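You operate a simulated robot arm through the tools that you are given. There is no shell and no other tool.

Carry out the task below with a simulated two-armed robot. There is one attempt and no reset: what you move stays moved.

## Task
Shut the upper drawer. Put the olive block on top of the green block. Take the square block and put it on the top of the long bench. Fetch the grey box from the top of the counter bench and set it on the top of the slat bench. Take the pale brush and leave it on the end of the roller track. Take the green stamp and put it on the low shelf of the store rack. Put the 70 mm banded gauge from the top of the green table on top of the mallet there and the 60 mm banded gauge on the panel there. The order is free. Set down upright: olive block, green stamp, banded gauge.

Only the result counts: the job must be done as asked and must still hold three seconds after the hand-in. Knocking over, shifting, dropping, spilling or breaking anything else fails it.

## Robot
Two 7-joint arms with two-finger grippers on one trunk, on a base that moves. Base frame: it is fixed to the floor where the robot stands at the start and does not move with it; the origin is under the middle of the robot, x ahead of it, y to its left, z up. Readings come in mm, rad, newtons and seconds.
The left shoulder is at the start at [50, 191, 1092], the right one opposite. With the tool pointing down near the work surface each hand reaches from about 100 to 740 mm from the robot's upright axis, wherever it stands, measured 20 degrees to its own side. Places, roughly: banded gauge [-2500, -5750, 750]; end of the roller track [-4000, -2600, 700]; green block (7x6x5 cm) [-2100, -800, 800]; green stamp [-2500, 1000, 750]; grey box (6x6x4 cm) [-1200, 2900, 800]; low shelf of the store rack [-4100, 3400, 600]; mallet (19x9x6 cm) [-2400, -5400, 800]; olive block (4x3x5 cm) [-1400, 3100, 800]; pale brush (8x5x5 cm) [-2400, 1400, 600]; panel [-2250, -5750, 750]; square block (6x5x2 cm) [-1500, 2900, 800]; top of the long bench [900, 1100, 800]; top of the slat bench [-4600, 1100, 700]; upper drawer [-2400, 3300, 900]. Payload 2.69 kg a hand.
Tool frame (each hand has its own): the origin (TCP) lies between the finger pads and is the grasp point; the fingertips stand 20 mm ahead of it; z points along the fingers, y is the line along which they close. The gripper opens to 100 mm; its body begins 63 mm behind the TCP.
Orientation is told as [roll, pitch, yaw] about the base's x, y, z axes, in that order, counted from this pose: with the fingers straight down and closing along the base's y, the tool's x points along the base's -x, its y along +y and its z along -z.

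## Interface
- The arms move only by the tool drive_tool. It takes "left_series", "right_series" or both (then of equal length, played together; a hand with none holds still); each is a list of rows, each an object (a shift or turn left out is 0, a gripper value left out holds the last) with "xyz": the shift along the tool's x, y, z in mm, a list of three; "dr": the turn, a rotation vector about the tool's x, y, z in rad, a list of three; "grip": the gripper command, from -1 (shut) to 1 (fully open), values between in proportion. In form: [{"xyz": [x, y, z], "dr": [ax, ay, az], "grip": grip}, ...]. A call has 1 to 20 rows; each row shifts and turns the commanded pose from where the row before left it, along the tool's axes as they then stand. Rows are played at 5 a second. More than 50 mm and 0.15 rad between two rows, or a gripper value outside its range, and nothing of the call is played. A pose out of reach is approached as far as the arm can. The call stops where the force on the tool passes 40 N (or 10 N more than at its start, if that is more) or the arm is blocked; 0.2 s more then pass. Each finger travels about 153 mm/s and halts on what it meets, pressing with about 22 N; the grip force reading is that of the motor and also rises with nothing between the fingers. The clock runs only during rows and for 0.2 s after the last one: add rows that do not move to give the fingers time. The reply holds the time, the measured pose of the TCP, the force on the tool along the base axes, the opening and the grip force, in the units named above and with some noise, with the torque about the TCP (base axes, N m) and any sound that the robot's microphone picked up, and new pictures: "views" is both (left out), scene, wrist or none (wrist: the cameras of the hands that moved).
- Cameras (640 x 400 px; columns grow to the right, rows downward): "scene" is now at [130.6, 4, 1268.5]; the picture's right is [0.04, -1.00, 0.00], its down [-0.52, -0.02, -0.85] and it looks along [0.85, 0.03, -0.52] (base axes); focal length 259 px, centre (320, 200). "left" rides on the left gripper at [70, 19, -99] in its tool frame; the picture's right is [-0.26, 0.97, 0.00], its down [-0.75, -0.20, -0.63] and it looks along [-0.61, -0.16, 0.78] (tool axes); focal length 230 px, centre (320, 200). "right" rides on the right gripper at [70, -19, -99] in its tool frame; the picture's right is [0.26, 0.97, 0.00], its down [-0.75, 0.20, -0.63] and it looks along [-0.61, 0.16, 0.78] (tool axes); focal length 230 px, centre (320, 200). There is no depth. A picture from a camera that has moved, and an enlarged one, comes with that camera's place and axes in the base frame and with its lens.
- slide_trunk(by): slides the trunk up (or, below 0, down) by that many mm; the arms and the scene camera ride with it, the base frame stays. It gives what a move gives, with no picture.
- roll_base(legs): drives the robot by 1 to 6 legs, each [ahead, left, turn to the left] in mm, mm and rad, along the robot's own axes; the way and the turn of a leg run together, so that a leg with both is an arc; at most 1500 mm and 3.142 rad a leg. The arms and the cameras ride along, it lands a little off, and it stops where it bumps. It gives what a move gives, and a new picture of the scene camera.
- pan_tilt(pan, tilt): turns the head with the scene camera to pan (to the left, within 1.396 rad either way) and tilt (down, from -0.506 to 1.204), counted from straight ahead of the robot. It gives what a move gives, and a new picture of the scene camera.
- close_up(camera, box): a new picture of the part [left, top, right, bottom] of that camera's present view, enlarged. It takes no simulated time.
- close_job(): hands the job in; it is judged then, once.

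Nothing tells you exact positions but the pictures and the camera data. Unless the task says otherwise, let go and move clear before handing in.

The tools are called after ">>>" by a JSON object that holds its "method" and its "body". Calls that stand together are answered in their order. drive_tool: Moves the arms, as the interface text tells. Its arguments: {"type":"object","properties":{"left_series":{"type":"array","items":{"type":"object","properties":{"xyz":{"type":"array","items":{"type":"number"}},"dr":{"type":"array","items":{"type":"number"}},"grip":{"type":"number"}}}},"right_series":{"type":"array","items":{"type":"object","properties":{"xyz":{"type":"array","items":{"type":"number"}},"dr":{"type":"array","items":{"type":"number"}},"grip":{"type":"number"}}}},"views":{"type":"string","enum":["both","scene","wrist","none"]}},"required":[]} The other tools are called the same way: slide_trunk (by) moves the trunk up or down; roll_base (legs) drives the base; pan_tilt (pan, tilt) turns the head that bears the scene camera; close_up (camera, box) takes an enlarged picture of a part of a camera's view; close_job () hands the job in.

At the start:

```text
t: 0.0
left_eef_pos: [394.7, 204.6, 1109.9]
left_ee_rot: [0.001, 0.003, 0.002]
left_force: [-0.1, 0.5, -0.5]
left_moment: [-0.05, 0.0, 0.06]
left_gripper_width: 100.3
left_finger_force: 0.1
right_eef_pos: [395.7, -203.1, 1141.1]
right_ee_rot: [0.002, 0.0, -0.001]
right_force: [0.4, 0.1, 0.2]
right_moment: [0.01, 0.0, -0.01]
right_gripper_width: 99.9
right_finger_force: 0.0
trunk travel left (down, up): [-150.0, 173.0]
robot x, y, heading: [-1.5, -3.2, -0.0]
head pan, tilt (commanded): [0.035, 0.548]
```

scene: 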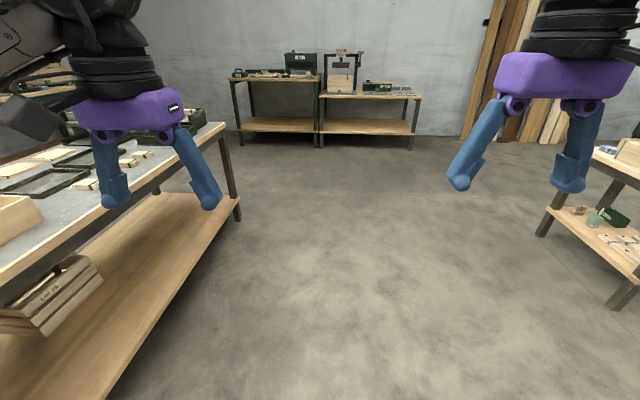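
right: 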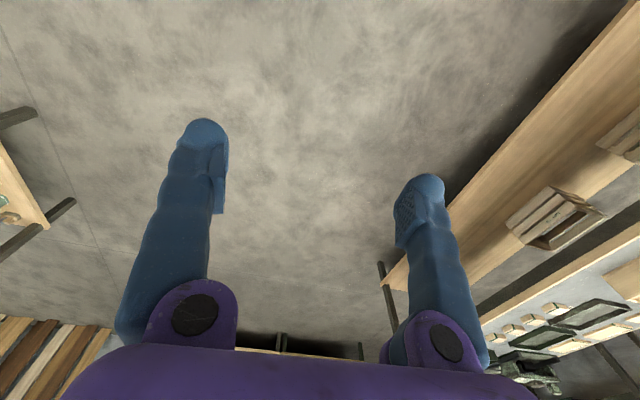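
left: 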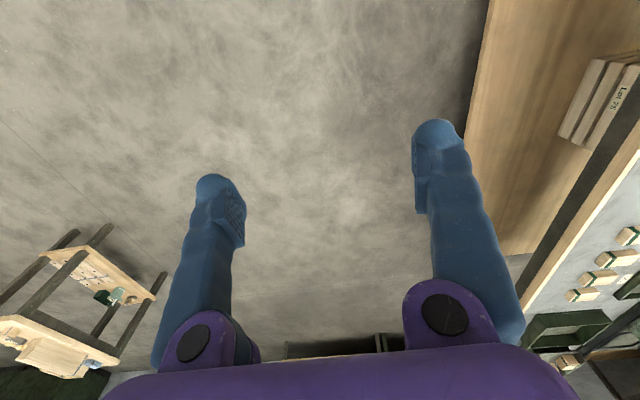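

I see a long bench on my left and other benches ahead. The work sites are mostly behind me, so I'll look around first with the head.

>>> {"method": "pan_tilt", "body": {"pan": 1.39, "tilt": 0.4}}

>>> {"method": "pan_tilt", "body": {"pan": -1.39, "tilt": 0.4}}

```text
t: 1.5
left_eef_pos: [396.3, 205.0, 1109.3]
left_ee_rot: [0.0, 0.0, 0.001]
left_force: [0.8, -0.5, -0.5]
left_moment: [-0.01, -0.04, -0.03]
left_gripper_width: 100.0
left_finger_force: 0.1
right_eef_pos: [396.8, -202.6, 1142.3]
right_ee_rot: [-0.001, -0.001, 0.001]
right_force: [1.0, 0.1, -0.3]
right_moment: [-0.01, -0.05, 0.02]
right_gripper_width: 100.1
right_finger_force: 0.0
trunk travel left (down, up): [-150.0, 173.0]
robot x, y, heading: [1.5, 0.5, -0.001]
head pan, tilt (commanded): [1.389, 0.4]
camera scene: at [57.6, 91.9, 1282.1], right [0.98, -0.18, 0.0], down [-0.07, -0.38, -0.92], along [0.17, 0.91, -0.39], focal length 259 px, centre (320, 200)
```

scene: 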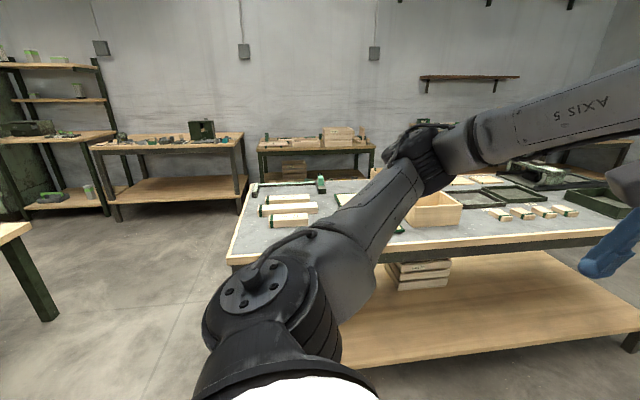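

```text
t: 4.0
left_eef_pos: [395.3, 204.2, 1109.1]
left_ee_rot: [0.0, -0.001, 0.002]
left_force: [0.0, 0.4, 0.0]
left_moment: [0.02, 0.01, 0.0]
left_gripper_width: 100.1
left_finger_force: 0.0
right_eef_pos: [397.0, -202.4, 1141.9]
right_ee_rot: [0.0, -0.002, 0.0]
right_force: [0.9, -0.3, -0.6]
right_moment: [0.01, 0.03, 0.0]
right_gripper_width: 100.3
right_finger_force: 0.0
trunk travel left (down, up): [-150.0, 173.0]
robot x, y, heading: [-3.9, 1.6, -0.001]
head pan, tilt (commanded): [-1.389, 0.4]
camera scene: at [57.6, -90.3, 1282.1], right [-0.98, -0.18, 0.0], down [-0.07, 0.38, -0.92], along [0.17, -0.91, -0.39], focal length 259 px, centre (320, 200)
```

scene: 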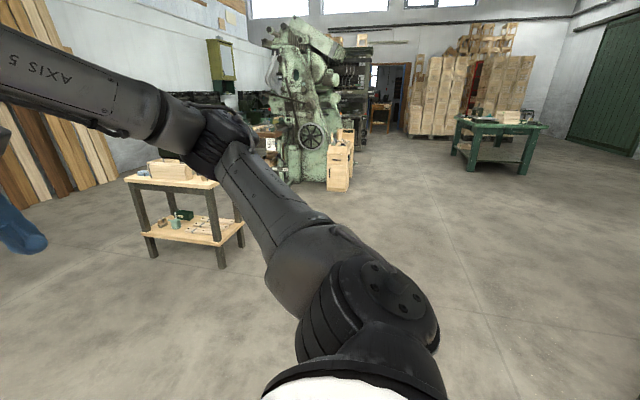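

The long bench is to my left, with its near edge at about y = 790. I'll turn in place to see the benches behind me.

>>> {"method": "roll_base", "body": {"legs": [[-300, 0, 0], [0, 0, 2.2]]}}

>>> {"method": "pan_tilt", "body": {"pan": 0.0, "tilt": 0.3}}

```text
t: 11.3
left_eef_pos: [-703.2, 189.9, 1108.2]
left_ee_rot: [0.002, 0.0, 2.226]
left_force: [0.1, 0.1, 0.4]
left_moment: [-0.02, 0.0, 0.01]
left_gripper_width: 100.0
left_finger_force: 0.1
right_eef_pos: [-380.1, 437.0, 1140.9]
right_ee_rot: [0.001, 0.0, 2.223]
right_force: [-0.2, -0.4, 0.7]
right_moment: [0.0, -0.02, 0.0]
right_gripper_width: 100.1
right_finger_force: 0.1
trunk travel left (down, up): [-150.0, 173.0]
robot x, y, heading: [-298.3, -1.9, 2.225]
head pan, tilt (commanded): [-1.389, 0.4]
camera scene: at [-261.0, 101.0, 1282.2], right [0.74, -0.67, 0.0], down [-0.26, -0.29, -0.92], along [0.62, 0.68, -0.39], focal length 259 px, centre (320, 200)
```

scene: 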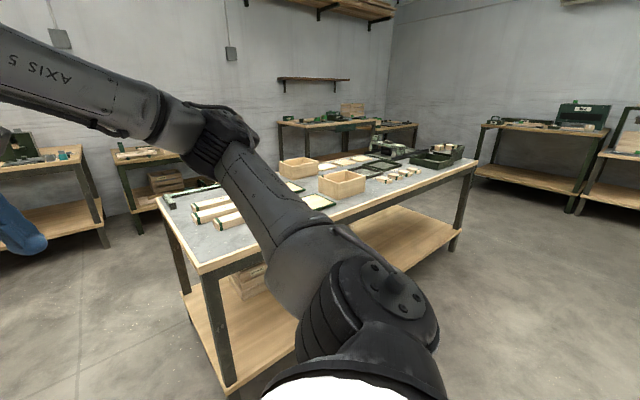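

```text
t: 12.8
left_eef_pos: [-702.1, 189.2, 1110.0]
left_ee_rot: [0.001, 0.002, 2.225]
left_force: [0.6, 1.2, 0.0]
left_moment: [0.01, 0.02, 0.01]
left_gripper_width: 99.9
left_finger_force: 0.1
right_eef_pos: [-380.7, 436.9, 1142.2]
right_ee_rot: [-0.001, 0.0, 2.224]
right_force: [0.1, -0.2, -0.8]
right_moment: [0.01, 0.01, -0.01]
right_gripper_width: 99.9
right_finger_force: 0.1
trunk travel left (down, up): [-150.0, 173.0]
robot x, y, heading: [-296.3, 3.5, 2.231]
head pan, tilt (commanded): [0.0, 0.3]
camera scene: at [-379.8, 106.6, 1291.4], right [0.79, 0.61, 0.0], down [0.18, -0.23, -0.96], along [-0.58, 0.76, -0.3], focal length 259 px, centre (320, 200)
```

scene: 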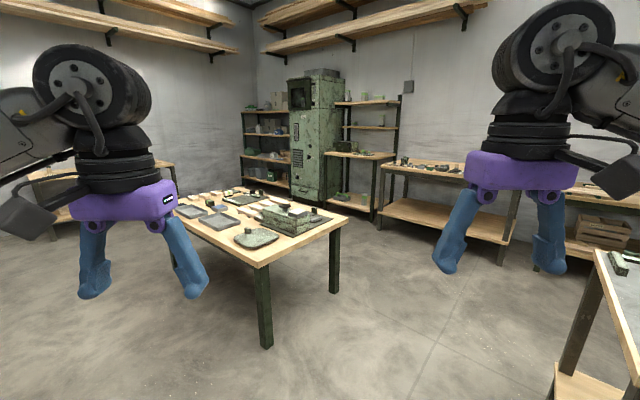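

Turned around, I see a table in the middle (x about -1070 to -2600, y about 650 to 1240) and the benches along the back wall. I'll drive through the gap between it and the long bench to the counter bench.

>>> {"method": "roll_base", "body": {"legs": [[0, 0, -0.66], [0, 290, 0]]}}

```text
t: 17.7
left_eef_pos: [-800.0, 393.4, 1109.3]
left_ee_rot: [0.001, 0.0, 1.573]
left_force: [0.0, 0.5, 0.4]
left_moment: [0.0, 0.05, 0.0]
left_gripper_width: 99.8
left_finger_force: 0.0
right_eef_pos: [-392.6, 395.4, 1140.5]
right_ee_rot: [0.001, 0.001, 1.572]
right_force: [0.6, 0.5, -0.7]
right_moment: [0.02, -0.03, -0.03]
right_gripper_width: 99.9
right_finger_force: 0.1
trunk travel left (down, up): [-150.0, 173.0]
robot x, y, heading: [-594.2, 3.5, 1.573]
head pan, tilt (commanded): [0.0, 0.3]
camera scene: at [-593.5, 133.2, 1291.4], right [1.0, 0.0, 0.0], down [0.0, -0.3, -0.96], along [0.0, 0.96, -0.3], focal length 259 px, centre (320, 200)
```

scene: 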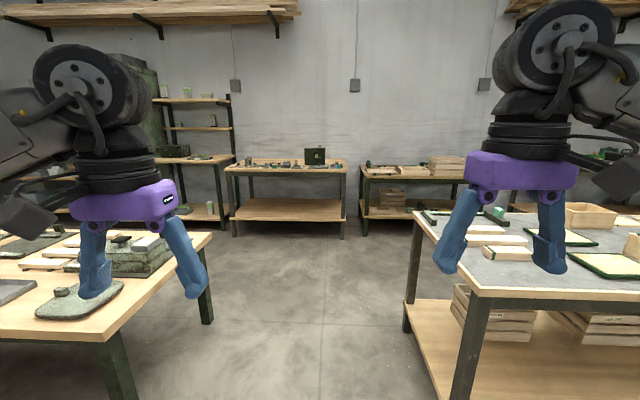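

The gap between the middle table and the long bench is about 1 m wide, centred on x = -605. I'll drive straight through it toward the counter bench.

>>> {"method": "roll_base", "body": {"legs": [[1500, 0, 0], [150, 500, 0]]}}

>>> {"method": "pan_tilt", "body": {"pan": 0.0, "tilt": 0.5}}

```text
t: 28.4
left_eef_pos: [-1166.5, 2022.6, 1109.9]
left_ee_rot: [-0.001, 0.001, 1.595]
left_force: [-0.3, -0.7, 0.2]
left_moment: [-0.02, 0.01, -0.04]
left_gripper_width: 100.1
left_finger_force: 0.1
right_eef_pos: [-759.4, 2030.8, 1141.1]
right_ee_rot: [0.002, -0.002, 1.592]
right_force: [0.2, 0.2, 0.6]
right_moment: [0.02, 0.0, -0.01]
right_gripper_width: 99.8
right_finger_force: 0.2
trunk travel left (down, up): [-150.0, 173.0]
robot x, y, heading: [-954.1, 1628.4, 1.591]
head pan, tilt (commanded): [0.0, 0.3]
stopped in leg 2: the robot was blocked; the commanded pose is now the measured one
camera scene: at [-954.9, 1764.9, 1291.4], right [1.0, 0.02, 0.0], down [0.01, -0.3, -0.96], along [-0.02, 0.96, -0.3], focal length 259 px, centre (320, 200)
```

scene: 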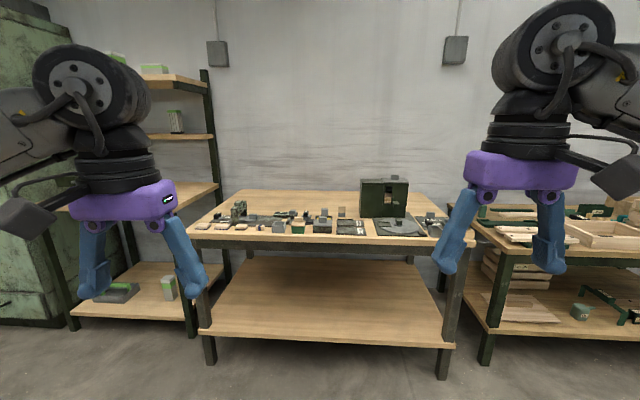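

```text
t: 29.2
left_eef_pos: [-1167.2, 2023.3, 1110.5]
left_ee_rot: [0.0, 0.0, 1.595]
left_force: [0.3, -0.8, -0.5]
left_moment: [0.04, 0.02, 0.0]
left_gripper_width: 100.0
left_finger_force: 0.1
right_eef_pos: [-759.4, 2031.5, 1141.5]
right_ee_rot: [0.001, 0.0, 1.591]
right_force: [-0.2, 0.9, -0.2]
right_moment: [0.01, -0.02, -0.03]
right_gripper_width: 100.1
right_finger_force: 0.2
trunk travel left (down, up): [-150.0, 173.0]
robot x, y, heading: [-956.6, 1630.2, 1.594]
head pan, tilt (commanded): [0.0, 0.499]
camera scene: at [-955.5, 1762.5, 1273.1], right [1.0, 0.02, 0.0], down [0.01, -0.48, -0.88], along [-0.02, 0.88, -0.48], focal length 259 px, centre (320, 200)
```

scene: 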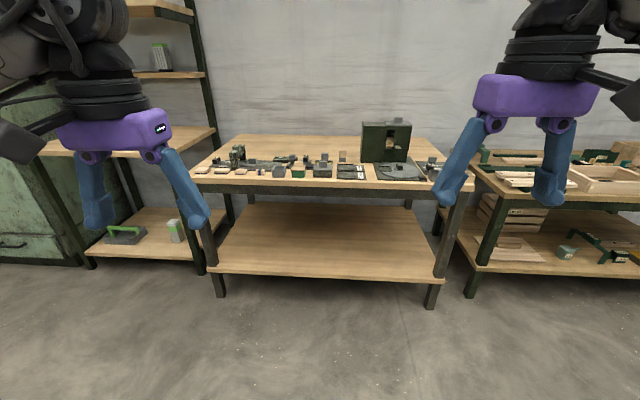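

The base stopped against something on its left rear, likely the middle table's corner, so I'll be more careful with side moves. Next I'll look closely at the objects on the counter.

>>> {"method": "close_up", "body": {"camera": "scene", "box": [180, 110, 460, 210]}}

>>> {"method": "pan_tilt", "body": {"pan": 1.3, "tilt": 0.6}}

```text
2.29 times, centred on (320, 160) of scene
camera zoom: at [-955.5, 1762.5, 1273.1], right [1.0, 0.02, 0.0], down [0.01, -0.48, -0.88], along [-0.02, 0.88, -0.48], focal length 592 px, centre (320, 291)
```

zoom: 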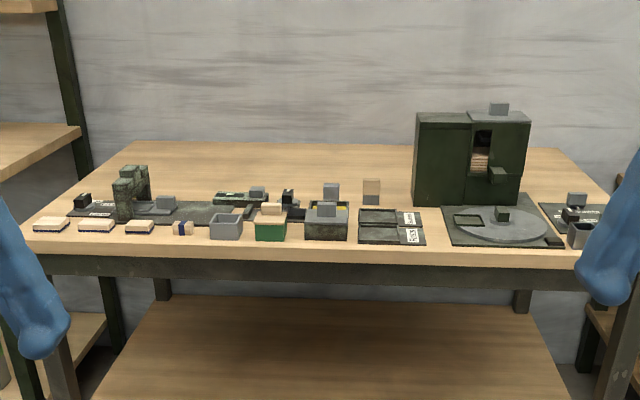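

```text
t: 30.6
left_eef_pos: [-1167.0, 2022.5, 1108.8]
left_ee_rot: [-0.001, 0.001, 1.594]
left_force: [-1.2, 0.0, 0.5]
left_moment: [-0.02, 0.02, 0.01]
left_gripper_width: 100.1
left_finger_force: 0.1
right_eef_pos: [-760.5, 2030.5, 1141.6]
right_ee_rot: [-0.001, 0.001, 1.592]
right_force: [-0.2, 0.6, 0.4]
right_moment: [-0.01, -0.01, -0.02]
right_gripper_width: 100.3
right_finger_force: 0.1
trunk travel left (down, up): [-150.0, 173.0]
robot x, y, heading: [-952.6, 1630.0, 1.592]
head pan, tilt (commanded): [1.3, 0.6]
camera scene: at [-1039.4, 1693.5, 1263.9], right [0.25, 0.97, 0.0], down [0.55, -0.14, -0.83], along [-0.8, 0.2, -0.56], focal length 259 px, centre (320, 200)
```

scene: 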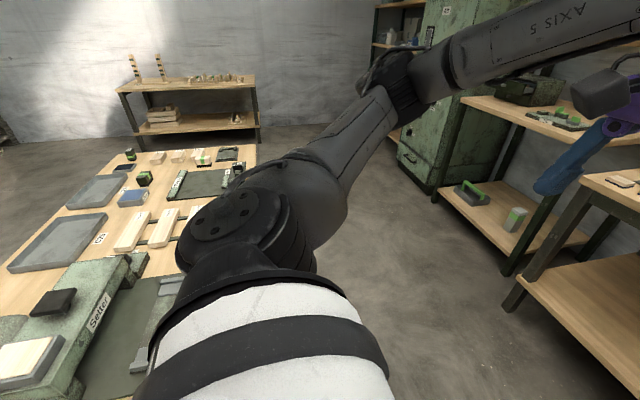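

The counter holds a row of pale blocks at its left end, with a grey box near x = -1180. I'll move closer for a better look.

>>> {"method": "roll_base", "body": {"legs": [[550, 0, -0.02], [0, 0, 0], [0, 400, 0]]}}

>>> {"method": "pan_tilt", "body": {"pan": 0.0, "tilt": 0.75}}

```text
t: 37.7
left_eef_pos: [-1555.6, 2581.3, 1109.0]
left_ee_rot: [-0.001, 0.0, 1.572]
left_force: [0.2, -0.2, -0.4]
left_moment: [0.0, -0.03, -0.02]
left_gripper_width: 100.2
left_finger_force: 0.1
right_eef_pos: [-1149.8, 2581.5, 1142.5]
right_ee_rot: [-0.002, 0.0, 1.571]
right_force: [0.8, -0.3, 0.2]
right_moment: [0.01, 0.01, 0.0]
right_gripper_width: 100.1
right_finger_force: 0.1
trunk travel left (down, up): [-150.0, 173.0]
robot x, y, heading: [-1350.0, 2183.8, 1.569]
head pan, tilt (commanded): [1.3, 0.6]
camera scene: at [-1436.2, 2249.9, 1263.9], right [0.27, 0.96, 0.0], down [0.54, -0.15, -0.82], along [-0.79, 0.22, -0.57], focal length 259 px, centre (320, 200)
```

scene: 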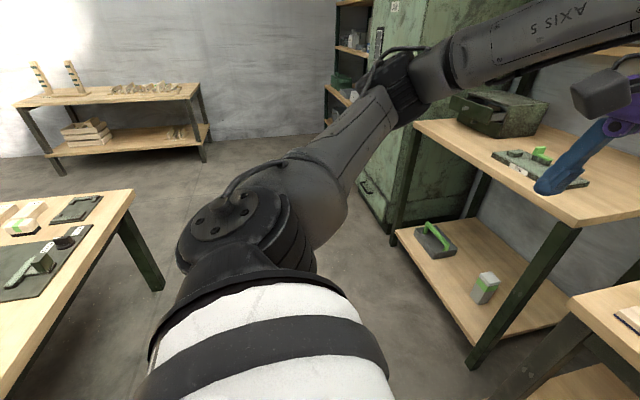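

```text
t: 39.2
left_eef_pos: [-1555.8, 2581.1, 1109.4]
left_ee_rot: [-0.001, 0.0, 1.573]
left_force: [-0.2, -0.2, 0.6]
left_moment: [0.01, -0.01, 0.0]
left_gripper_width: 100.0
left_finger_force: 0.0
right_eef_pos: [-1150.0, 2581.8, 1141.9]
right_ee_rot: [0.0, -0.001, 1.571]
right_force: [-0.5, 0.5, -0.2]
right_moment: [-0.01, -0.01, 0.02]
right_gripper_width: 100.1
right_finger_force: 0.0
trunk travel left (down, up): [-150.0, 173.0]
robot x, y, heading: [-1350.6, 2186.9, 1.569]
head pan, tilt (commanded): [0.0, 0.75]
camera scene: at [-1350.8, 2309.0, 1251.1], right [1.0, 0.0, 0.0], down [0.0, -0.68, -0.73], along [0.0, 0.73, -0.68], focal length 259 px, centre (320, 200)
```

scene: 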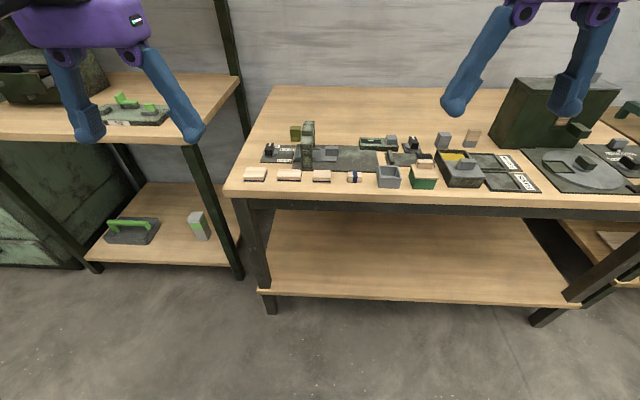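

>>> {"method": "close_up", "body": {"camera": "scene", "box": [230, 105, 390, 205]}}

>>> {"method": "close_up", "body": {"camera": "scene", "box": [360, 105, 520, 205]}}

>>> {"method": "close_up", "body": {"camera": "scene", "box": [0, 40, 240, 190]}}

```text
4.00 times, centred on (310, 155) of scene
camera zoom: at [-1350.8, 2309.0, 1251.1], right [1.0, 0.0, 0.0], down [0.0, -0.68, -0.73], along [0.0, 0.73, -0.68], focal length 1037 px, centre (360, 380)
```

zoom: 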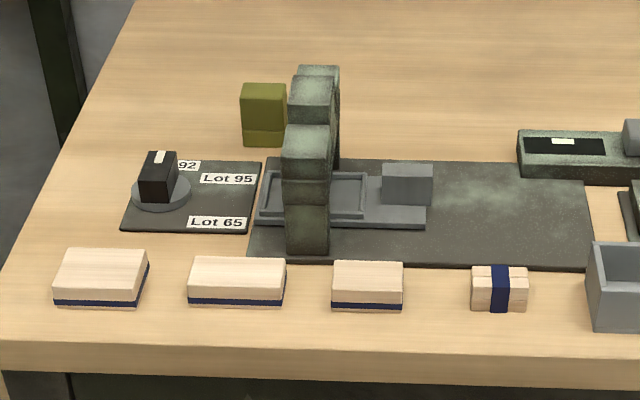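

```text
4.00 times, centred on (440, 155) of scene
camera zoom: at [-1350.8, 2309.0, 1251.1], right [1.0, 0.0, 0.0], down [0.0, -0.68, -0.73], along [0.0, 0.73, -0.68], focal length 1037 px, centre (-160, 380)
```

zoom: 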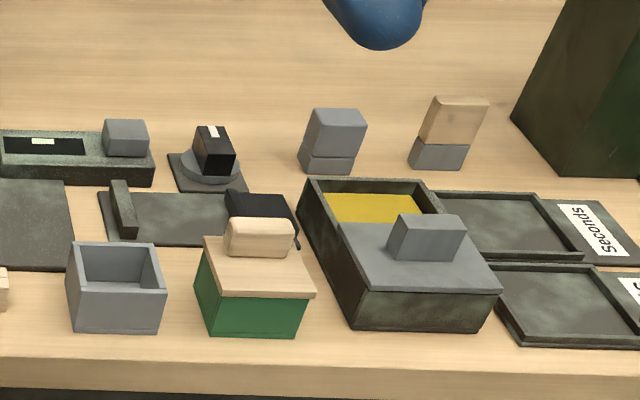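

```text
2.67 times, centred on (120, 115) of scene
camera zoom: at [-1350.8, 2309.0, 1251.1], right [1.0, 0.0, 0.0], down [0.0, -0.68, -0.73], along [0.0, 0.73, -0.68], focal length 691 px, centre (853, 427)
```

zoom: 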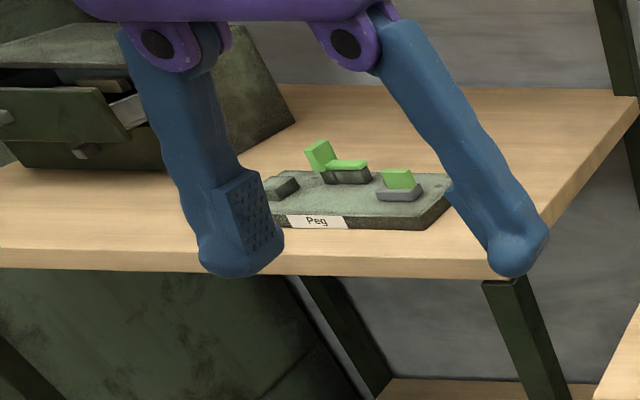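

The counter is in clear view. The leftmost pale 6x5x2 block at about (-1536, 2887) should be the square block, the olive block sits at about (-1433, 3107) behind a post, and the open grey box is at about (-1165, 2887). A chest with a slightly open upper drawer is on the next bench to the left. I'll move closer.

>>> {"method": "roll_base", "body": {"legs": [[200, 0, 0]]}}

>>> {"method": "close_up", "body": {"camera": "left", "box": [0, 0, 640, 400]}}

>>> {"method": "close_up", "body": {"camera": "right", "box": [0, 0, 640, 400]}}

```text
t: 40.8
left_eef_pos: [-1555.8, 2779.4, 1109.6]
left_ee_rot: [0.001, 0.001, 1.571]
left_force: [0.7, 0.3, -0.2]
left_moment: [-0.01, 0.0, -0.03]
left_gripper_width: 99.9
left_finger_force: 0.0
right_eef_pos: [-1148.6, 2780.2, 1139.5]
right_ee_rot: [0.001, -0.001, 1.569]
right_force: [0.3, -0.3, -0.3]
right_moment: [0.01, 0.04, 0.02]
right_gripper_width: 99.9
right_finger_force: 0.1
trunk travel left (down, up): [-150.0, 173.0]
robot x, y, heading: [-1349.6, 2384.7, 1.571]
head pan, tilt (commanded): [0.0, 0.75]
camera scene: at [-1350.2, 2507.8, 1250.9], right [1.0, 0.0, 0.0], down [0.0, -0.68, -0.73], along [0.0, 0.73, -0.68], focal length 259 px, centre (320, 200)
```

scene: 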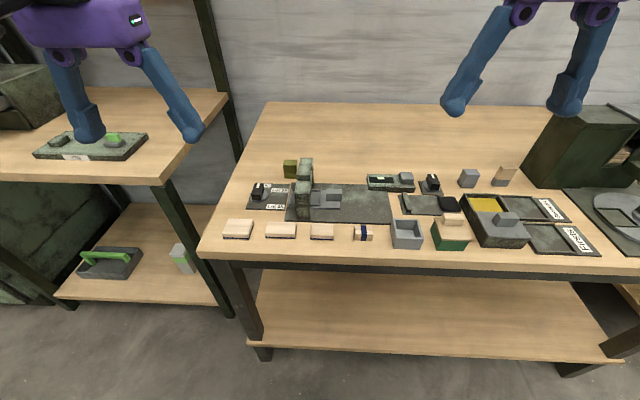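

```text
1.00 times, centred on (320, 200) of left (not enlarged: the box is as wide or as high as the picture)
camera zoom: at [-1574.7, 2711.4, 1208.8], right [-0.97, 0.26, 0.0], down [0.2, 0.75, 0.63], along [0.16, 0.61, -0.78], focal length 230 px, centre (320, 200)
```

zoom: 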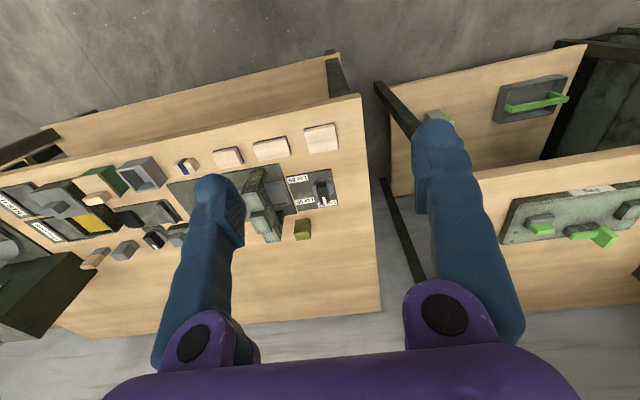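

```text
1.00 times, centred on (320, 200) of right (not enlarged: the box is as wide or as high as the picture)
camera zoom: at [-1130.7, 2709.2, 1239.6], right [-0.97, -0.26, 0.0], down [-0.2, 0.75, 0.63], along [-0.16, 0.61, -0.78], focal length 230 px, centre (320, 200)
```

zoom: 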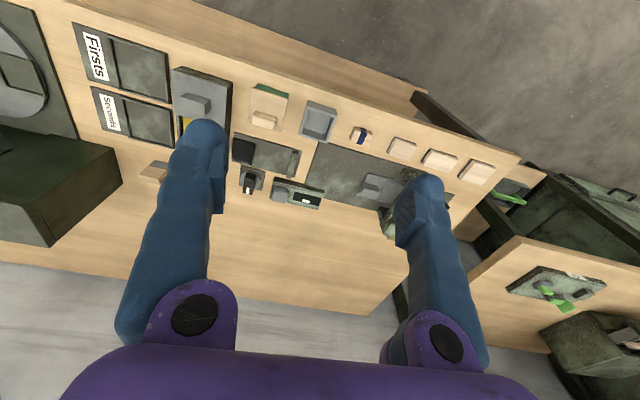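

I'm now at the counter. I'll zoom in to triangulate exact positions.

>>> {"method": "close_up", "body": {"camera": "scene", "box": [190, 150, 350, 250]}}

>>> {"method": "close_up", "body": {"camera": "left", "box": [230, 110, 390, 250]}}

>>> {"method": "close_up", "body": {"camera": "scene", "box": [340, 150, 500, 250]}}

```text
4.00 times, centred on (270, 200) of scene
camera zoom: at [-1350.2, 2507.8, 1250.9], right [1.0, 0.0, 0.0], down [0.0, -0.68, -0.73], along [0.0, 0.73, -0.68], focal length 1037 px, centre (520, 200)
```

zoom: 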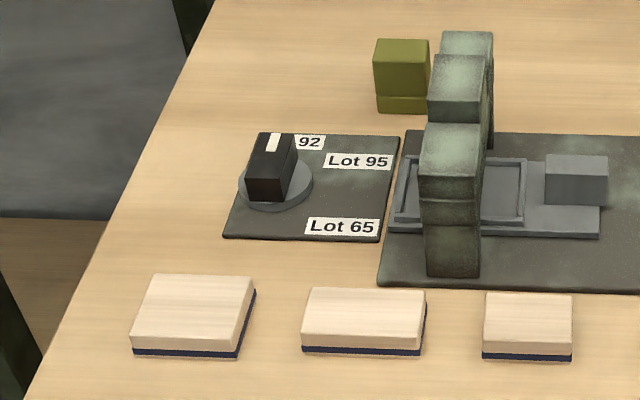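

```text
2.86 times, centred on (310, 180) of left
camera zoom: at [-1574.7, 2711.4, 1208.8], right [-0.97, 0.26, 0.0], down [0.2, 0.75, 0.63], along [0.16, 0.61, -0.78], focal length 657 px, centre (349, 257)
```

zoom: 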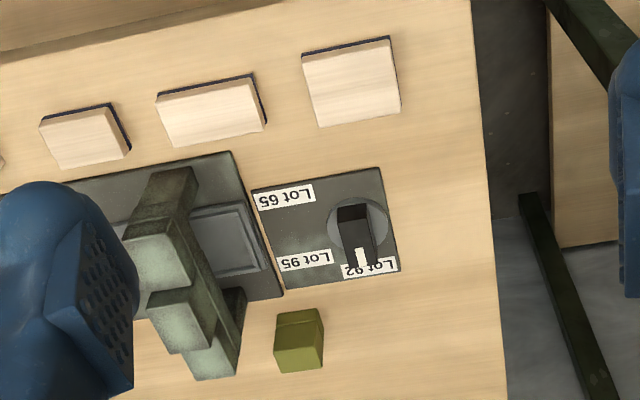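

```text
4.00 times, centred on (420, 200) of scene
camera zoom: at [-1350.2, 2507.8, 1250.9], right [1.0, 0.0, 0.0], down [0.0, -0.68, -0.73], along [0.0, 0.73, -0.68], focal length 1037 px, centre (-80, 200)
```

zoom: 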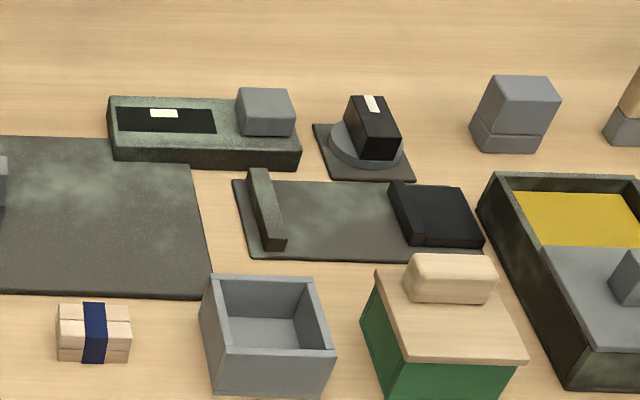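

I triangulated the bench top at z ≈ 806, the square block's centre at (-1531, 2880) and the olive block at (-1432, 3083). I'll turn the left hand by 90° to close along y and lower it above the square block.

>>> {"method": "drive_tool", "body": {"left_series": [{"dr": [0, 0, 0.1428], "xyz": [0, 0, 12], "grip": 0.6}, {"dr": [0, 0, 0.1428], "xyz": [0, 0, 12]}, {"dr": [0, 0, 0.1428], "xyz": [0, 0, 12]}, {"dr": [0, 0, 0.1428], "xyz": [0, 0, 12]}, {"dr": [0, 0, 0.1428], "xyz": [0, 0, 12]}, {"dr": [0, 0, 0.1428], "xyz": [0, 0, 12]}, {"dr": [0, 0, 0.1428], "xyz": [0, 0, 12]}, {"dr": [0, 0, 0.1428], "xyz": [0, 0, 12]}, {"dr": [0, 0, 0.1428], "xyz": [0, 0, 12]}, {"dr": [0, 0, 0.1428], "xyz": [0, 0, 12]}, {"dr": [0, 0, 0.143], "xyz": [0, 0, 12]}, {"xyz": [-12, 40, 10]}, {"xyz": [-13, 40, 10]}, {"xyz": [0, 20, 10]}, {}, {}]}}

```text
t: 44.2
left_eef_pos: [-1488.6, 2708.2, 986.8]
left_ee_rot: [0.002, 0.0, 0.053]
left_force: [0.0, 0.2, 0.1]
left_moment: [-0.02, -0.01, -0.04]
left_gripper_width: 80.1
left_finger_force: 0.0
left hand out of reach, approached as far as the arm can: row 9, 10, 11, 12, 13, 14
right_eef_pos: [-1149.1, 2778.2, 1141.6]
right_ee_rot: [0.001, -0.002, 1.568]
right_force: [-0.3, 0.7, 0.1]
right_moment: [-0.01, -0.03, 0.01]
right_gripper_width: 99.9
right_finger_force: 0.1
trunk travel left (down, up): [-150.0, 173.0]
robot x, y, heading: [-1350.5, 2382.6, 1.573]
head pan, tilt (commanded): [0.0, 0.75]
camera scene: at [-1350.4, 2507.0, 1251.1], right [1.0, 0.0, 0.0], down [0.0, -0.68, -0.73], along [0.0, 0.73, -0.68], focal length 259 px, centre (320, 200)
camera left: at [-1559.5, 2723.8, 1085.6], right [0.21, 0.98, 0.0], down [0.76, -0.16, 0.63], along [0.62, -0.13, -0.78], focal length 230 px, centre (320, 200)
```

scene: 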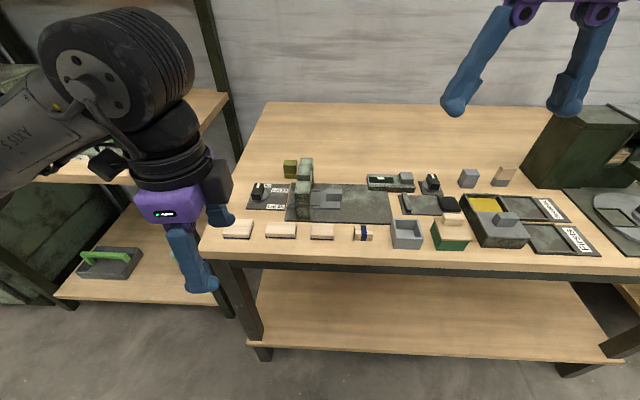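
left: 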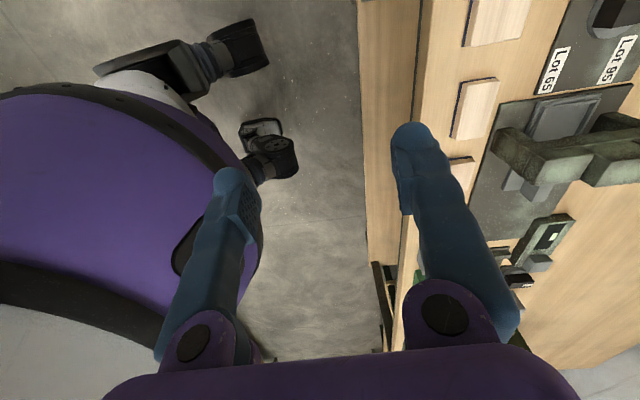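

Turning that way runs the wrist to its limit. I'll rotate back the other way, to yaw near π, and check whether it reaches.

>>> {"method": "drive_tool", "body": {"left_series": [{"dr": [0, 0, -0.15], "xyz": [0, 0, -5]}, {"dr": [0, 0, -0.15], "xyz": [0, 0, -5]}, {"dr": [0, 0, -0.15], "xyz": [0, 0, -5]}, {"dr": [0, 0, -0.15], "xyz": [0, 0, -5]}, {"dr": [0, 0, -0.15], "xyz": [0, 0, -5]}, {"dr": [0, 0, -0.15], "xyz": [0, 0, -5]}, {"dr": [0, 0, -0.15], "xyz": [0, 0, -5]}, {"dr": [0, 0, -0.15], "xyz": [0, 0, -5]}, {"dr": [0, 0, -0.15], "xyz": [0, 0, -5]}, {"dr": [0, 0, -0.15], "xyz": [0, 0, -5]}, {"dr": [0, 0, -0.15]}, {"dr": [0, 0, -0.15]}, {"dr": [0, 0, -0.15]}, {"dr": [0, 0, -0.15]}, {"dr": [0, 0, -0.15]}, {"dr": [0, 0, -0.15]}, {"dr": [0, 0, -0.15]}, {"dr": [0, 0, -0.15]}, {"dr": [0, 0, -0.15]}, {"dr": [0, 0, -0.15]}]}}

```text
t: 48.4
left_eef_pos: [-1488.8, 2708.9, 1038.6]
left_ee_rot: [-0.003, -0.001, 3.052]
left_force: [0.3, 0.1, -0.1]
left_moment: [-0.02, -0.02, -0.02]
left_gripper_width: 80.0
left_finger_force: 0.0
right_eef_pos: [-1148.8, 2778.6, 1141.5]
right_ee_rot: [0.0, -0.002, 1.569]
right_force: [0.4, 0.4, 0.2]
right_moment: [-0.01, -0.01, -0.03]
right_gripper_width: 100.1
right_finger_force: 0.0
trunk travel left (down, up): [-150.0, 173.0]
robot x, y, heading: [-1347.5, 2386.3, 1.566]
head pan, tilt (commanded): [0.0, 0.75]
camera scene: at [-1350.2, 2507.1, 1251.0], right [1.0, 0.0, 0.0], down [0.0, -0.68, -0.73], along [0.0, 0.73, -0.68], focal length 259 px, centre (320, 200)
camera left: at [-1421.9, 2684.4, 1137.4], right [-0.34, -0.94, 0.0], down [-0.73, 0.27, 0.63], along [-0.59, 0.22, -0.78], focal length 230 px, centre (320, 200)
```

scene: 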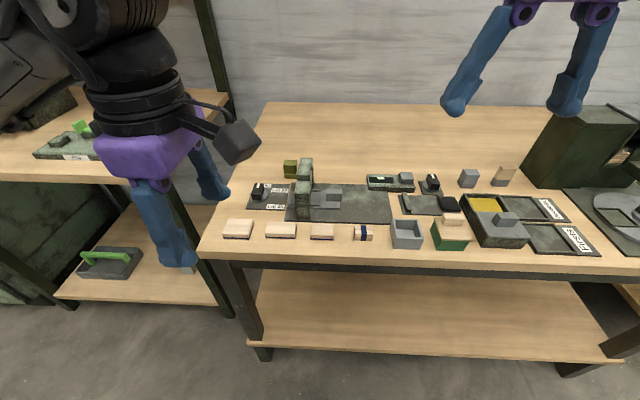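
left: 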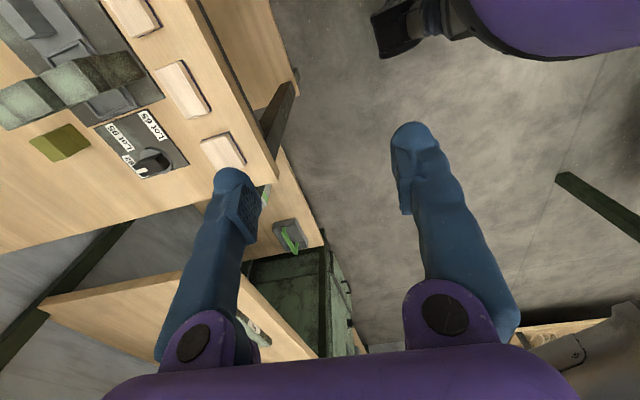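

Yaw ≈ π works. I'll move the left hand above the square block.

>>> {"method": "drive_tool", "body": {"left_series": [{"dr": [0, 0, -0.09]}, {"xyz": [-11, -43, 0]}, {"xyz": [-11, -43, 0]}, {"xyz": [-10, -43, 20]}, {"xyz": [-10, -42, 30]}, {"xyz": [0, 0, 40]}, {}]}}

```text
refused: row 5 steps farther than a row can; nothing moved
```

>>> {"method": "drive_tool", "body": {"left_series": [{"dr": [0, 0, -0.09]}, {"xyz": [-11, -43, 0]}, {"xyz": [-11, -43, 0]}, {"xyz": [-10, -43, 0]}, {"xyz": [-10, -42, 0]}, {"xyz": [0, 0, 45]}, {"xyz": [0, 0, 45]}, {}]}}

```text
t: 50.2
left_eef_pos: [-1532.9, 2878.1, 945.6]
left_ee_rot: [-0.002, 0.001, 3.141]
left_force: [0.7, -0.3, -0.4]
left_moment: [0.0, 0.0, 0.01]
left_gripper_width: 80.0
left_finger_force: 0.0
right_eef_pos: [-1149.2, 2778.2, 1141.2]
right_ee_rot: [0.001, -0.002, 1.57]
right_force: [0.0, 0.3, 0.0]
right_moment: [-0.01, -0.03, 0.03]
right_gripper_width: 100.2
right_finger_force: 0.0
trunk travel left (down, up): [-150.0, 173.0]
robot x, y, heading: [-1352.0, 2381.8, 1.571]
head pan, tilt (commanded): [0.0, 0.75]
camera scene: at [-1350.1, 2506.9, 1251.1], right [1.0, 0.0, 0.0], down [0.0, -0.68, -0.73], along [0.0, 0.73, -0.68], focal length 259 px, centre (320, 200)
camera left: at [-1462.9, 2860.3, 1045.0], right [-0.26, -0.97, 0.0], down [-0.75, 0.2, 0.63], along [-0.61, 0.16, -0.78], focal length 230 px, centre (320, 200)
```

scene: 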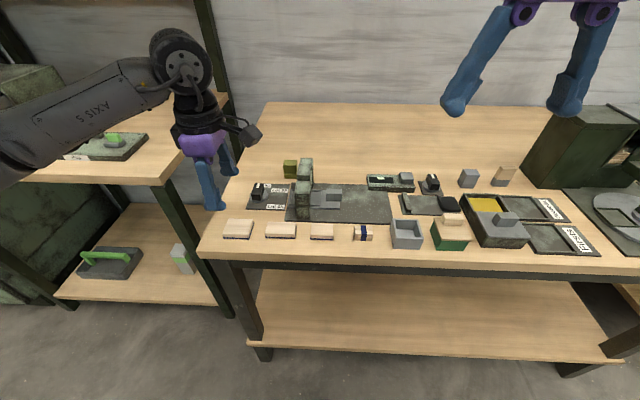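
left: 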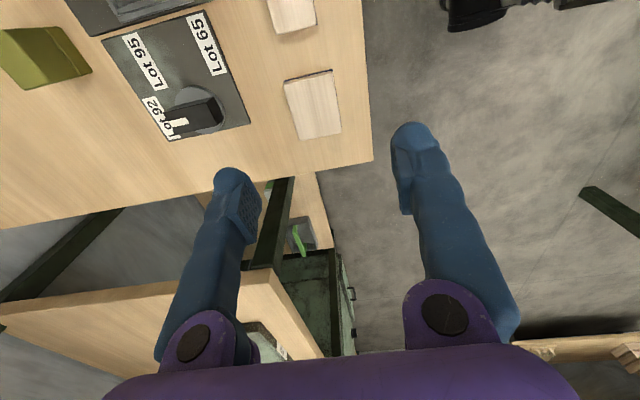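

The wrist view puts the block centre at about (-1526, 2881). I'll narrow the opening a bit, descend and grip.

>>> {"method": "drive_tool", "body": {"left_series": [{"xyz": [5, -3, 20], "grip": 0.44}, {"xyz": [0, 0, 30]}, {"xyz": [0, 0, 30]}, {"xyz": [0, 0, 20]}, {"xyz": [0, 0, 12]}, {}], "views": "wrist"}}

```text
t: 51.6
left_eef_pos: [-1527.7, 2881.5, 835.2]
left_ee_rot: [-0.002, -0.001, 3.14]
left_force: [0.1, 0.3, 0.0]
left_moment: [0.01, -0.01, 0.01]
left_gripper_width: 72.3
left_finger_force: 0.0
right_eef_pos: [-1149.6, 2779.5, 1141.0]
right_ee_rot: [0.0, 0.0, 1.571]
right_force: [0.4, 0.5, 0.8]
right_moment: [-0.01, -0.01, -0.02]
right_gripper_width: 99.7
right_finger_force: 0.0
trunk travel left (down, up): [-150.0, 173.0]
robot x, y, heading: [-1353.1, 2381.4, 1.568]
head pan, tilt (commanded): [0.0, 0.75]
camera left: at [-1457.6, 2863.9, 934.6], right [-0.26, -0.97, 0.0], down [-0.75, 0.2, 0.63], along [-0.61, 0.16, -0.78], focal length 230 px, centre (320, 200)
```

left: 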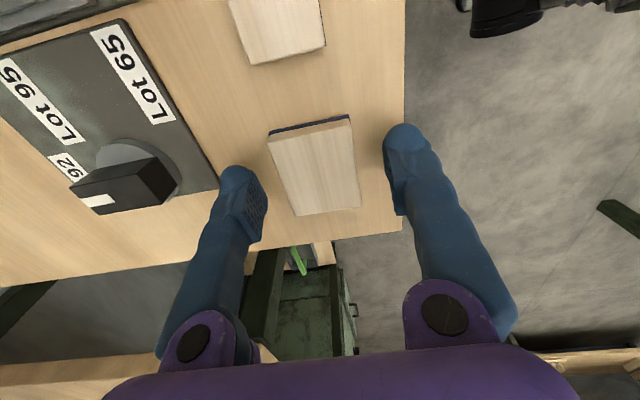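

>>> {"method": "drive_tool", "body": {"left_series": [{"xyz": [4, -1, 3]}, {"grip": -1}, {"grip": -1}, {"grip": -1}, {"grip": -1}], "views": "wrist"}}

```text
t: 52.8
left_eef_pos: [-1522.6, 2882.7, 834.2]
left_ee_rot: [0.0, 0.0, 3.141]
left_force: [0.4, -0.4, -0.6]
left_moment: [0.02, -0.02, 0.01]
left_gripper_width: 44.7
left_finger_force: 21.6
right_eef_pos: [-1147.2, 2779.2, 1141.8]
right_ee_rot: [0.0, -0.003, 1.569]
right_force: [0.4, 0.8, -0.1]
right_moment: [-0.04, 0.02, 0.03]
right_gripper_width: 99.8
right_finger_force: 0.1
trunk travel left (down, up): [-150.0, 173.0]
robot x, y, heading: [-1348.2, 2385.3, 1.571]
head pan, tilt (commanded): [0.0, 0.75]
camera left: at [-1453.2, 2865.1, 932.2], right [-0.26, -0.97, 0.0], down [-0.75, 0.2, 0.63], along [-0.61, 0.16, -0.78], focal length 230 px, centre (320, 200)
```

left: 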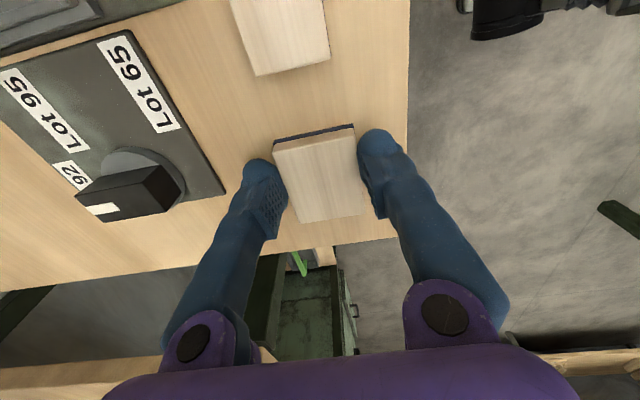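

The block is held, with the opening at 44.7 mm. I'll lift it high.

>>> {"method": "drive_tool", "body": {"left_series": [{"xyz": [0, 0, -30]}, {"xyz": [0, 0, -45]}, {"xyz": [0, 0, -45]}, {"xyz": [0, 45, 0]}, {"xyz": [0, 45, 0]}, {"xyz": [0, 40, 0]}, {"xyz": [0, 0, -45]}, {"xyz": [0, 0, -45]}, {"xyz": [0, 0, -45]}, {}]}}

```text
t: 55.0
left_eef_pos: [-1522.6, 2752.8, 1087.5]
left_ee_rot: [0.002, 0.0, 3.139]
left_force: [-0.1, 0.8, -0.1]
left_moment: [0.02, 0.01, -0.03]
left_gripper_width: 0.2
left_finger_force: 21.8
right_eef_pos: [-1148.3, 2780.1, 1141.5]
right_ee_rot: [-0.001, -0.001, 1.569]
right_force: [0.3, 0.1, -0.3]
right_moment: [-0.02, -0.02, 0.0]
right_gripper_width: 100.0
right_finger_force: 0.1
trunk travel left (down, up): [-150.0, 173.0]
robot x, y, heading: [-1352.9, 2383.3, 1.569]
head pan, tilt (commanded): [0.0, 0.75]
camera scene: at [-1350.4, 2507.2, 1251.0], right [1.0, 0.0, 0.0], down [0.0, -0.68, -0.73], along [0.0, 0.73, -0.68], focal length 259 px, centre (320, 200)
camera left: at [-1453.3, 2734.6, 1186.7], right [-0.26, -0.97, 0.0], down [-0.75, 0.2, 0.63], along [-0.61, 0.16, -0.78], focal length 230 px, centre (320, 200)
```

scene: 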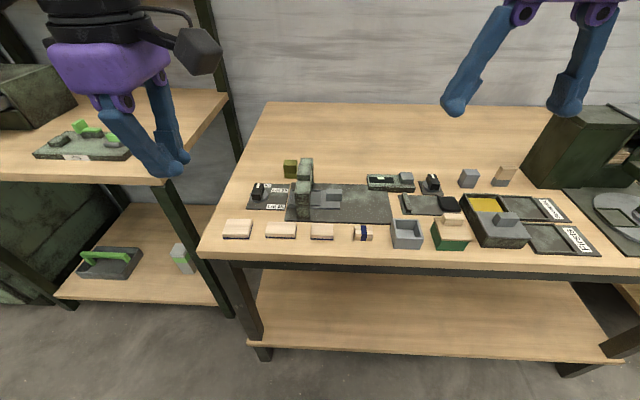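
left: 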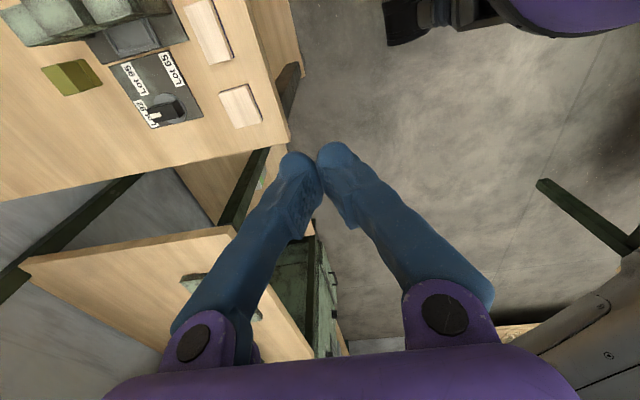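

The block slipped out because the grip was only at the fingertips, but it stays in place on the bench. I'll open, go back and grip lower this time.

>>> {"method": "drive_tool", "body": {"left_series": [{"xyz": [0, 0, 45], "grip": 0.44}, {"xyz": [0, 0, 45]}, {"xyz": [0, 0, 45]}, {"xyz": [0, -45, 0]}, {"xyz": [0, -45, 0]}, {"xyz": [0, -40, 0]}, {"xyz": [0, 0, 40]}, {"xyz": [0, 0, 30]}, {}], "views": "wrist"}}

```text
t: 57.0
left_eef_pos: [-1524.5, 2881.4, 883.8]
left_ee_rot: [0.0, 0.0, 3.139]
left_force: [0.2, -0.5, -0.3]
left_moment: [-0.01, -0.03, -0.02]
left_gripper_width: 72.0
left_finger_force: 0.2
right_eef_pos: [-1148.0, 2778.7, 1141.3]
right_ee_rot: [0.0, -0.002, 1.568]
right_force: [-0.2, 0.0, -0.1]
right_moment: [0.02, -0.02, -0.04]
right_gripper_width: 99.8
right_finger_force: 0.0
trunk travel left (down, up): [-150.0, 173.0]
robot x, y, heading: [-1353.0, 2387.4, 1.572]
head pan, tilt (commanded): [0.0, 0.75]
camera left: at [-1455.3, 2864.7, 982.6], right [-0.26, -0.97, 0.0], down [-0.75, 0.2, 0.63], along [-0.61, 0.16, -0.78], focal length 230 px, centre (320, 200)
```

left: 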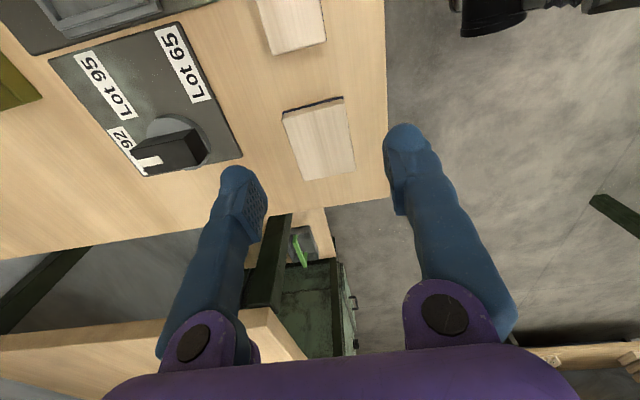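

>>> {"method": "drive_tool", "body": {"left_series": [{"xyz": [0, 0, 30]}, {"xyz": [0, 0, 18]}, {"xyz": [0, 0, 4]}, {"xyz": [0, 0, 3]}, {}], "views": "wrist"}}

```text
t: 58.2
left_eef_pos: [-1522.0, 2882.8, 828.4]
left_ee_rot: [0.0, 0.001, 3.141]
left_force: [0.6, -0.2, -0.1]
left_moment: [-0.01, 0.01, 0.02]
left_gripper_width: 72.1
left_finger_force: 0.1
right_eef_pos: [-1149.1, 2778.9, 1141.0]
right_ee_rot: [0.001, -0.002, 1.569]
right_force: [0.1, -0.6, 0.3]
right_moment: [-0.03, 0.0, -0.02]
right_gripper_width: 99.8
right_finger_force: 0.0
trunk travel left (down, up): [-150.0, 173.0]
robot x, y, heading: [-1350.6, 2385.7, 1.569]
head pan, tilt (commanded): [0.0, 0.75]
camera left: at [-1453.6, 2864.9, 928.2], right [-0.26, -0.97, 0.0], down [-0.75, 0.2, 0.63], along [-0.61, 0.16, -0.78], focal length 230 px, centre (320, 200)
```

left: 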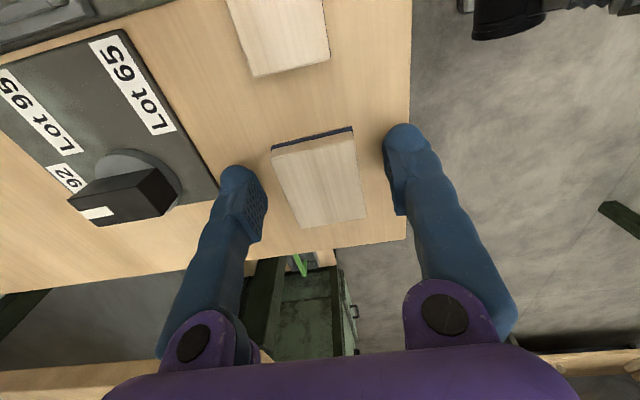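

>>> {"method": "drive_tool", "body": {"left_series": [{"xyz": [0, 0, 2]}, {"xyz": [0, 0, 2]}, {}], "views": "none"}}

```text
t: 59.0
left_eef_pos: [-1521.5, 2884.1, 824.2]
left_ee_rot: [-0.002, 0.001, 3.14]
left_force: [0.3, 0.4, -0.4]
left_moment: [0.0, 0.02, -0.01]
left_gripper_width: 72.0
left_finger_force: 0.0
right_eef_pos: [-1148.4, 2779.6, 1141.7]
right_ee_rot: [0.0, -0.002, 1.57]
right_force: [-0.5, -1.0, 0.3]
right_moment: [0.0, -0.03, 0.02]
right_gripper_width: 99.9
right_finger_force: 0.0
trunk travel left (down, up): [-150.0, 173.0]
robot x, y, heading: [-1346.2, 2386.2, 1.569]
head pan, tilt (commanded): [0.0, 0.75]
```

>>> {"method": "drive_tool", "body": {"left_series": [{"xyz": [0, 0, 2]}, {"xyz": [0, 0, 1]}, {}], "views": "none"}}

```text
t: 59.8
left_eef_pos: [-1521.1, 2883.8, 821.9]
left_ee_rot: [0.0, -0.001, 3.14]
left_force: [0.1, -0.7, 0.9]
left_moment: [0.02, -0.02, -0.01]
left_gripper_width: 72.3
left_finger_force: 0.1
right_eef_pos: [-1149.2, 2779.0, 1140.9]
right_ee_rot: [0.0, -0.002, 1.569]
right_force: [0.1, 0.1, -0.3]
right_moment: [0.02, -0.02, 0.0]
right_gripper_width: 100.0
right_finger_force: 0.0
trunk travel left (down, up): [-150.0, 173.0]
robot x, y, heading: [-1350.9, 2381.7, 1.57]
head pan, tilt (commanded): [0.0, 0.75]
```

>>> {"method": "drive_tool", "body": {"left_series": [{"grip": -1}, {"grip": -1}, {"grip": -1}, {"grip": -1}, {"xyz": [0, 0, -15]}, {"xyz": [0, 0, -15]}, {"xyz": [0, 0, -20]}], "views": "wrist"}}

```text
t: 61.4
left_eef_pos: [-1523.0, 2883.4, 871.6]
left_ee_rot: [0.0, -0.001, 3.142]
left_force: [0.0, -0.3, 0.5]
left_moment: [0.0, -0.03, -0.01]
left_gripper_width: 44.6
left_finger_force: 21.7
right_eef_pos: [-1148.6, 2779.0, 1142.1]
right_ee_rot: [0.0, -0.001, 1.569]
right_force: [-0.4, 0.0, 0.0]
right_moment: [0.01, 0.01, 0.02]
right_gripper_width: 99.9
right_finger_force: 0.2
trunk travel left (down, up): [-150.0, 173.0]
robot x, y, heading: [-1352.1, 2384.0, 1.568]
head pan, tilt (commanded): [0.0, 0.75]
camera left: at [-1453.9, 2865.3, 970.8], right [-0.26, -0.97, 0.0], down [-0.75, 0.2, 0.63], along [-0.61, 0.16, -0.78], focal length 230 px, centre (320, 200)
```

left: 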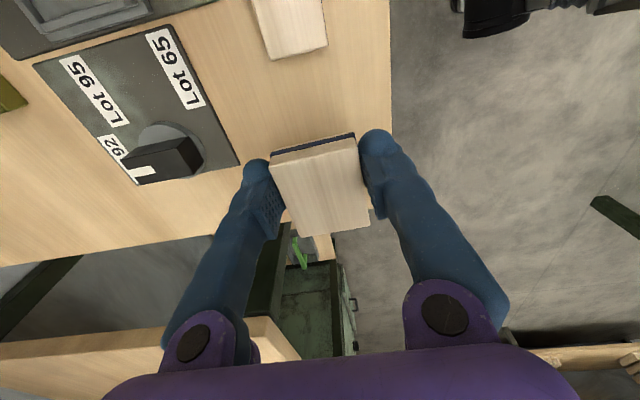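

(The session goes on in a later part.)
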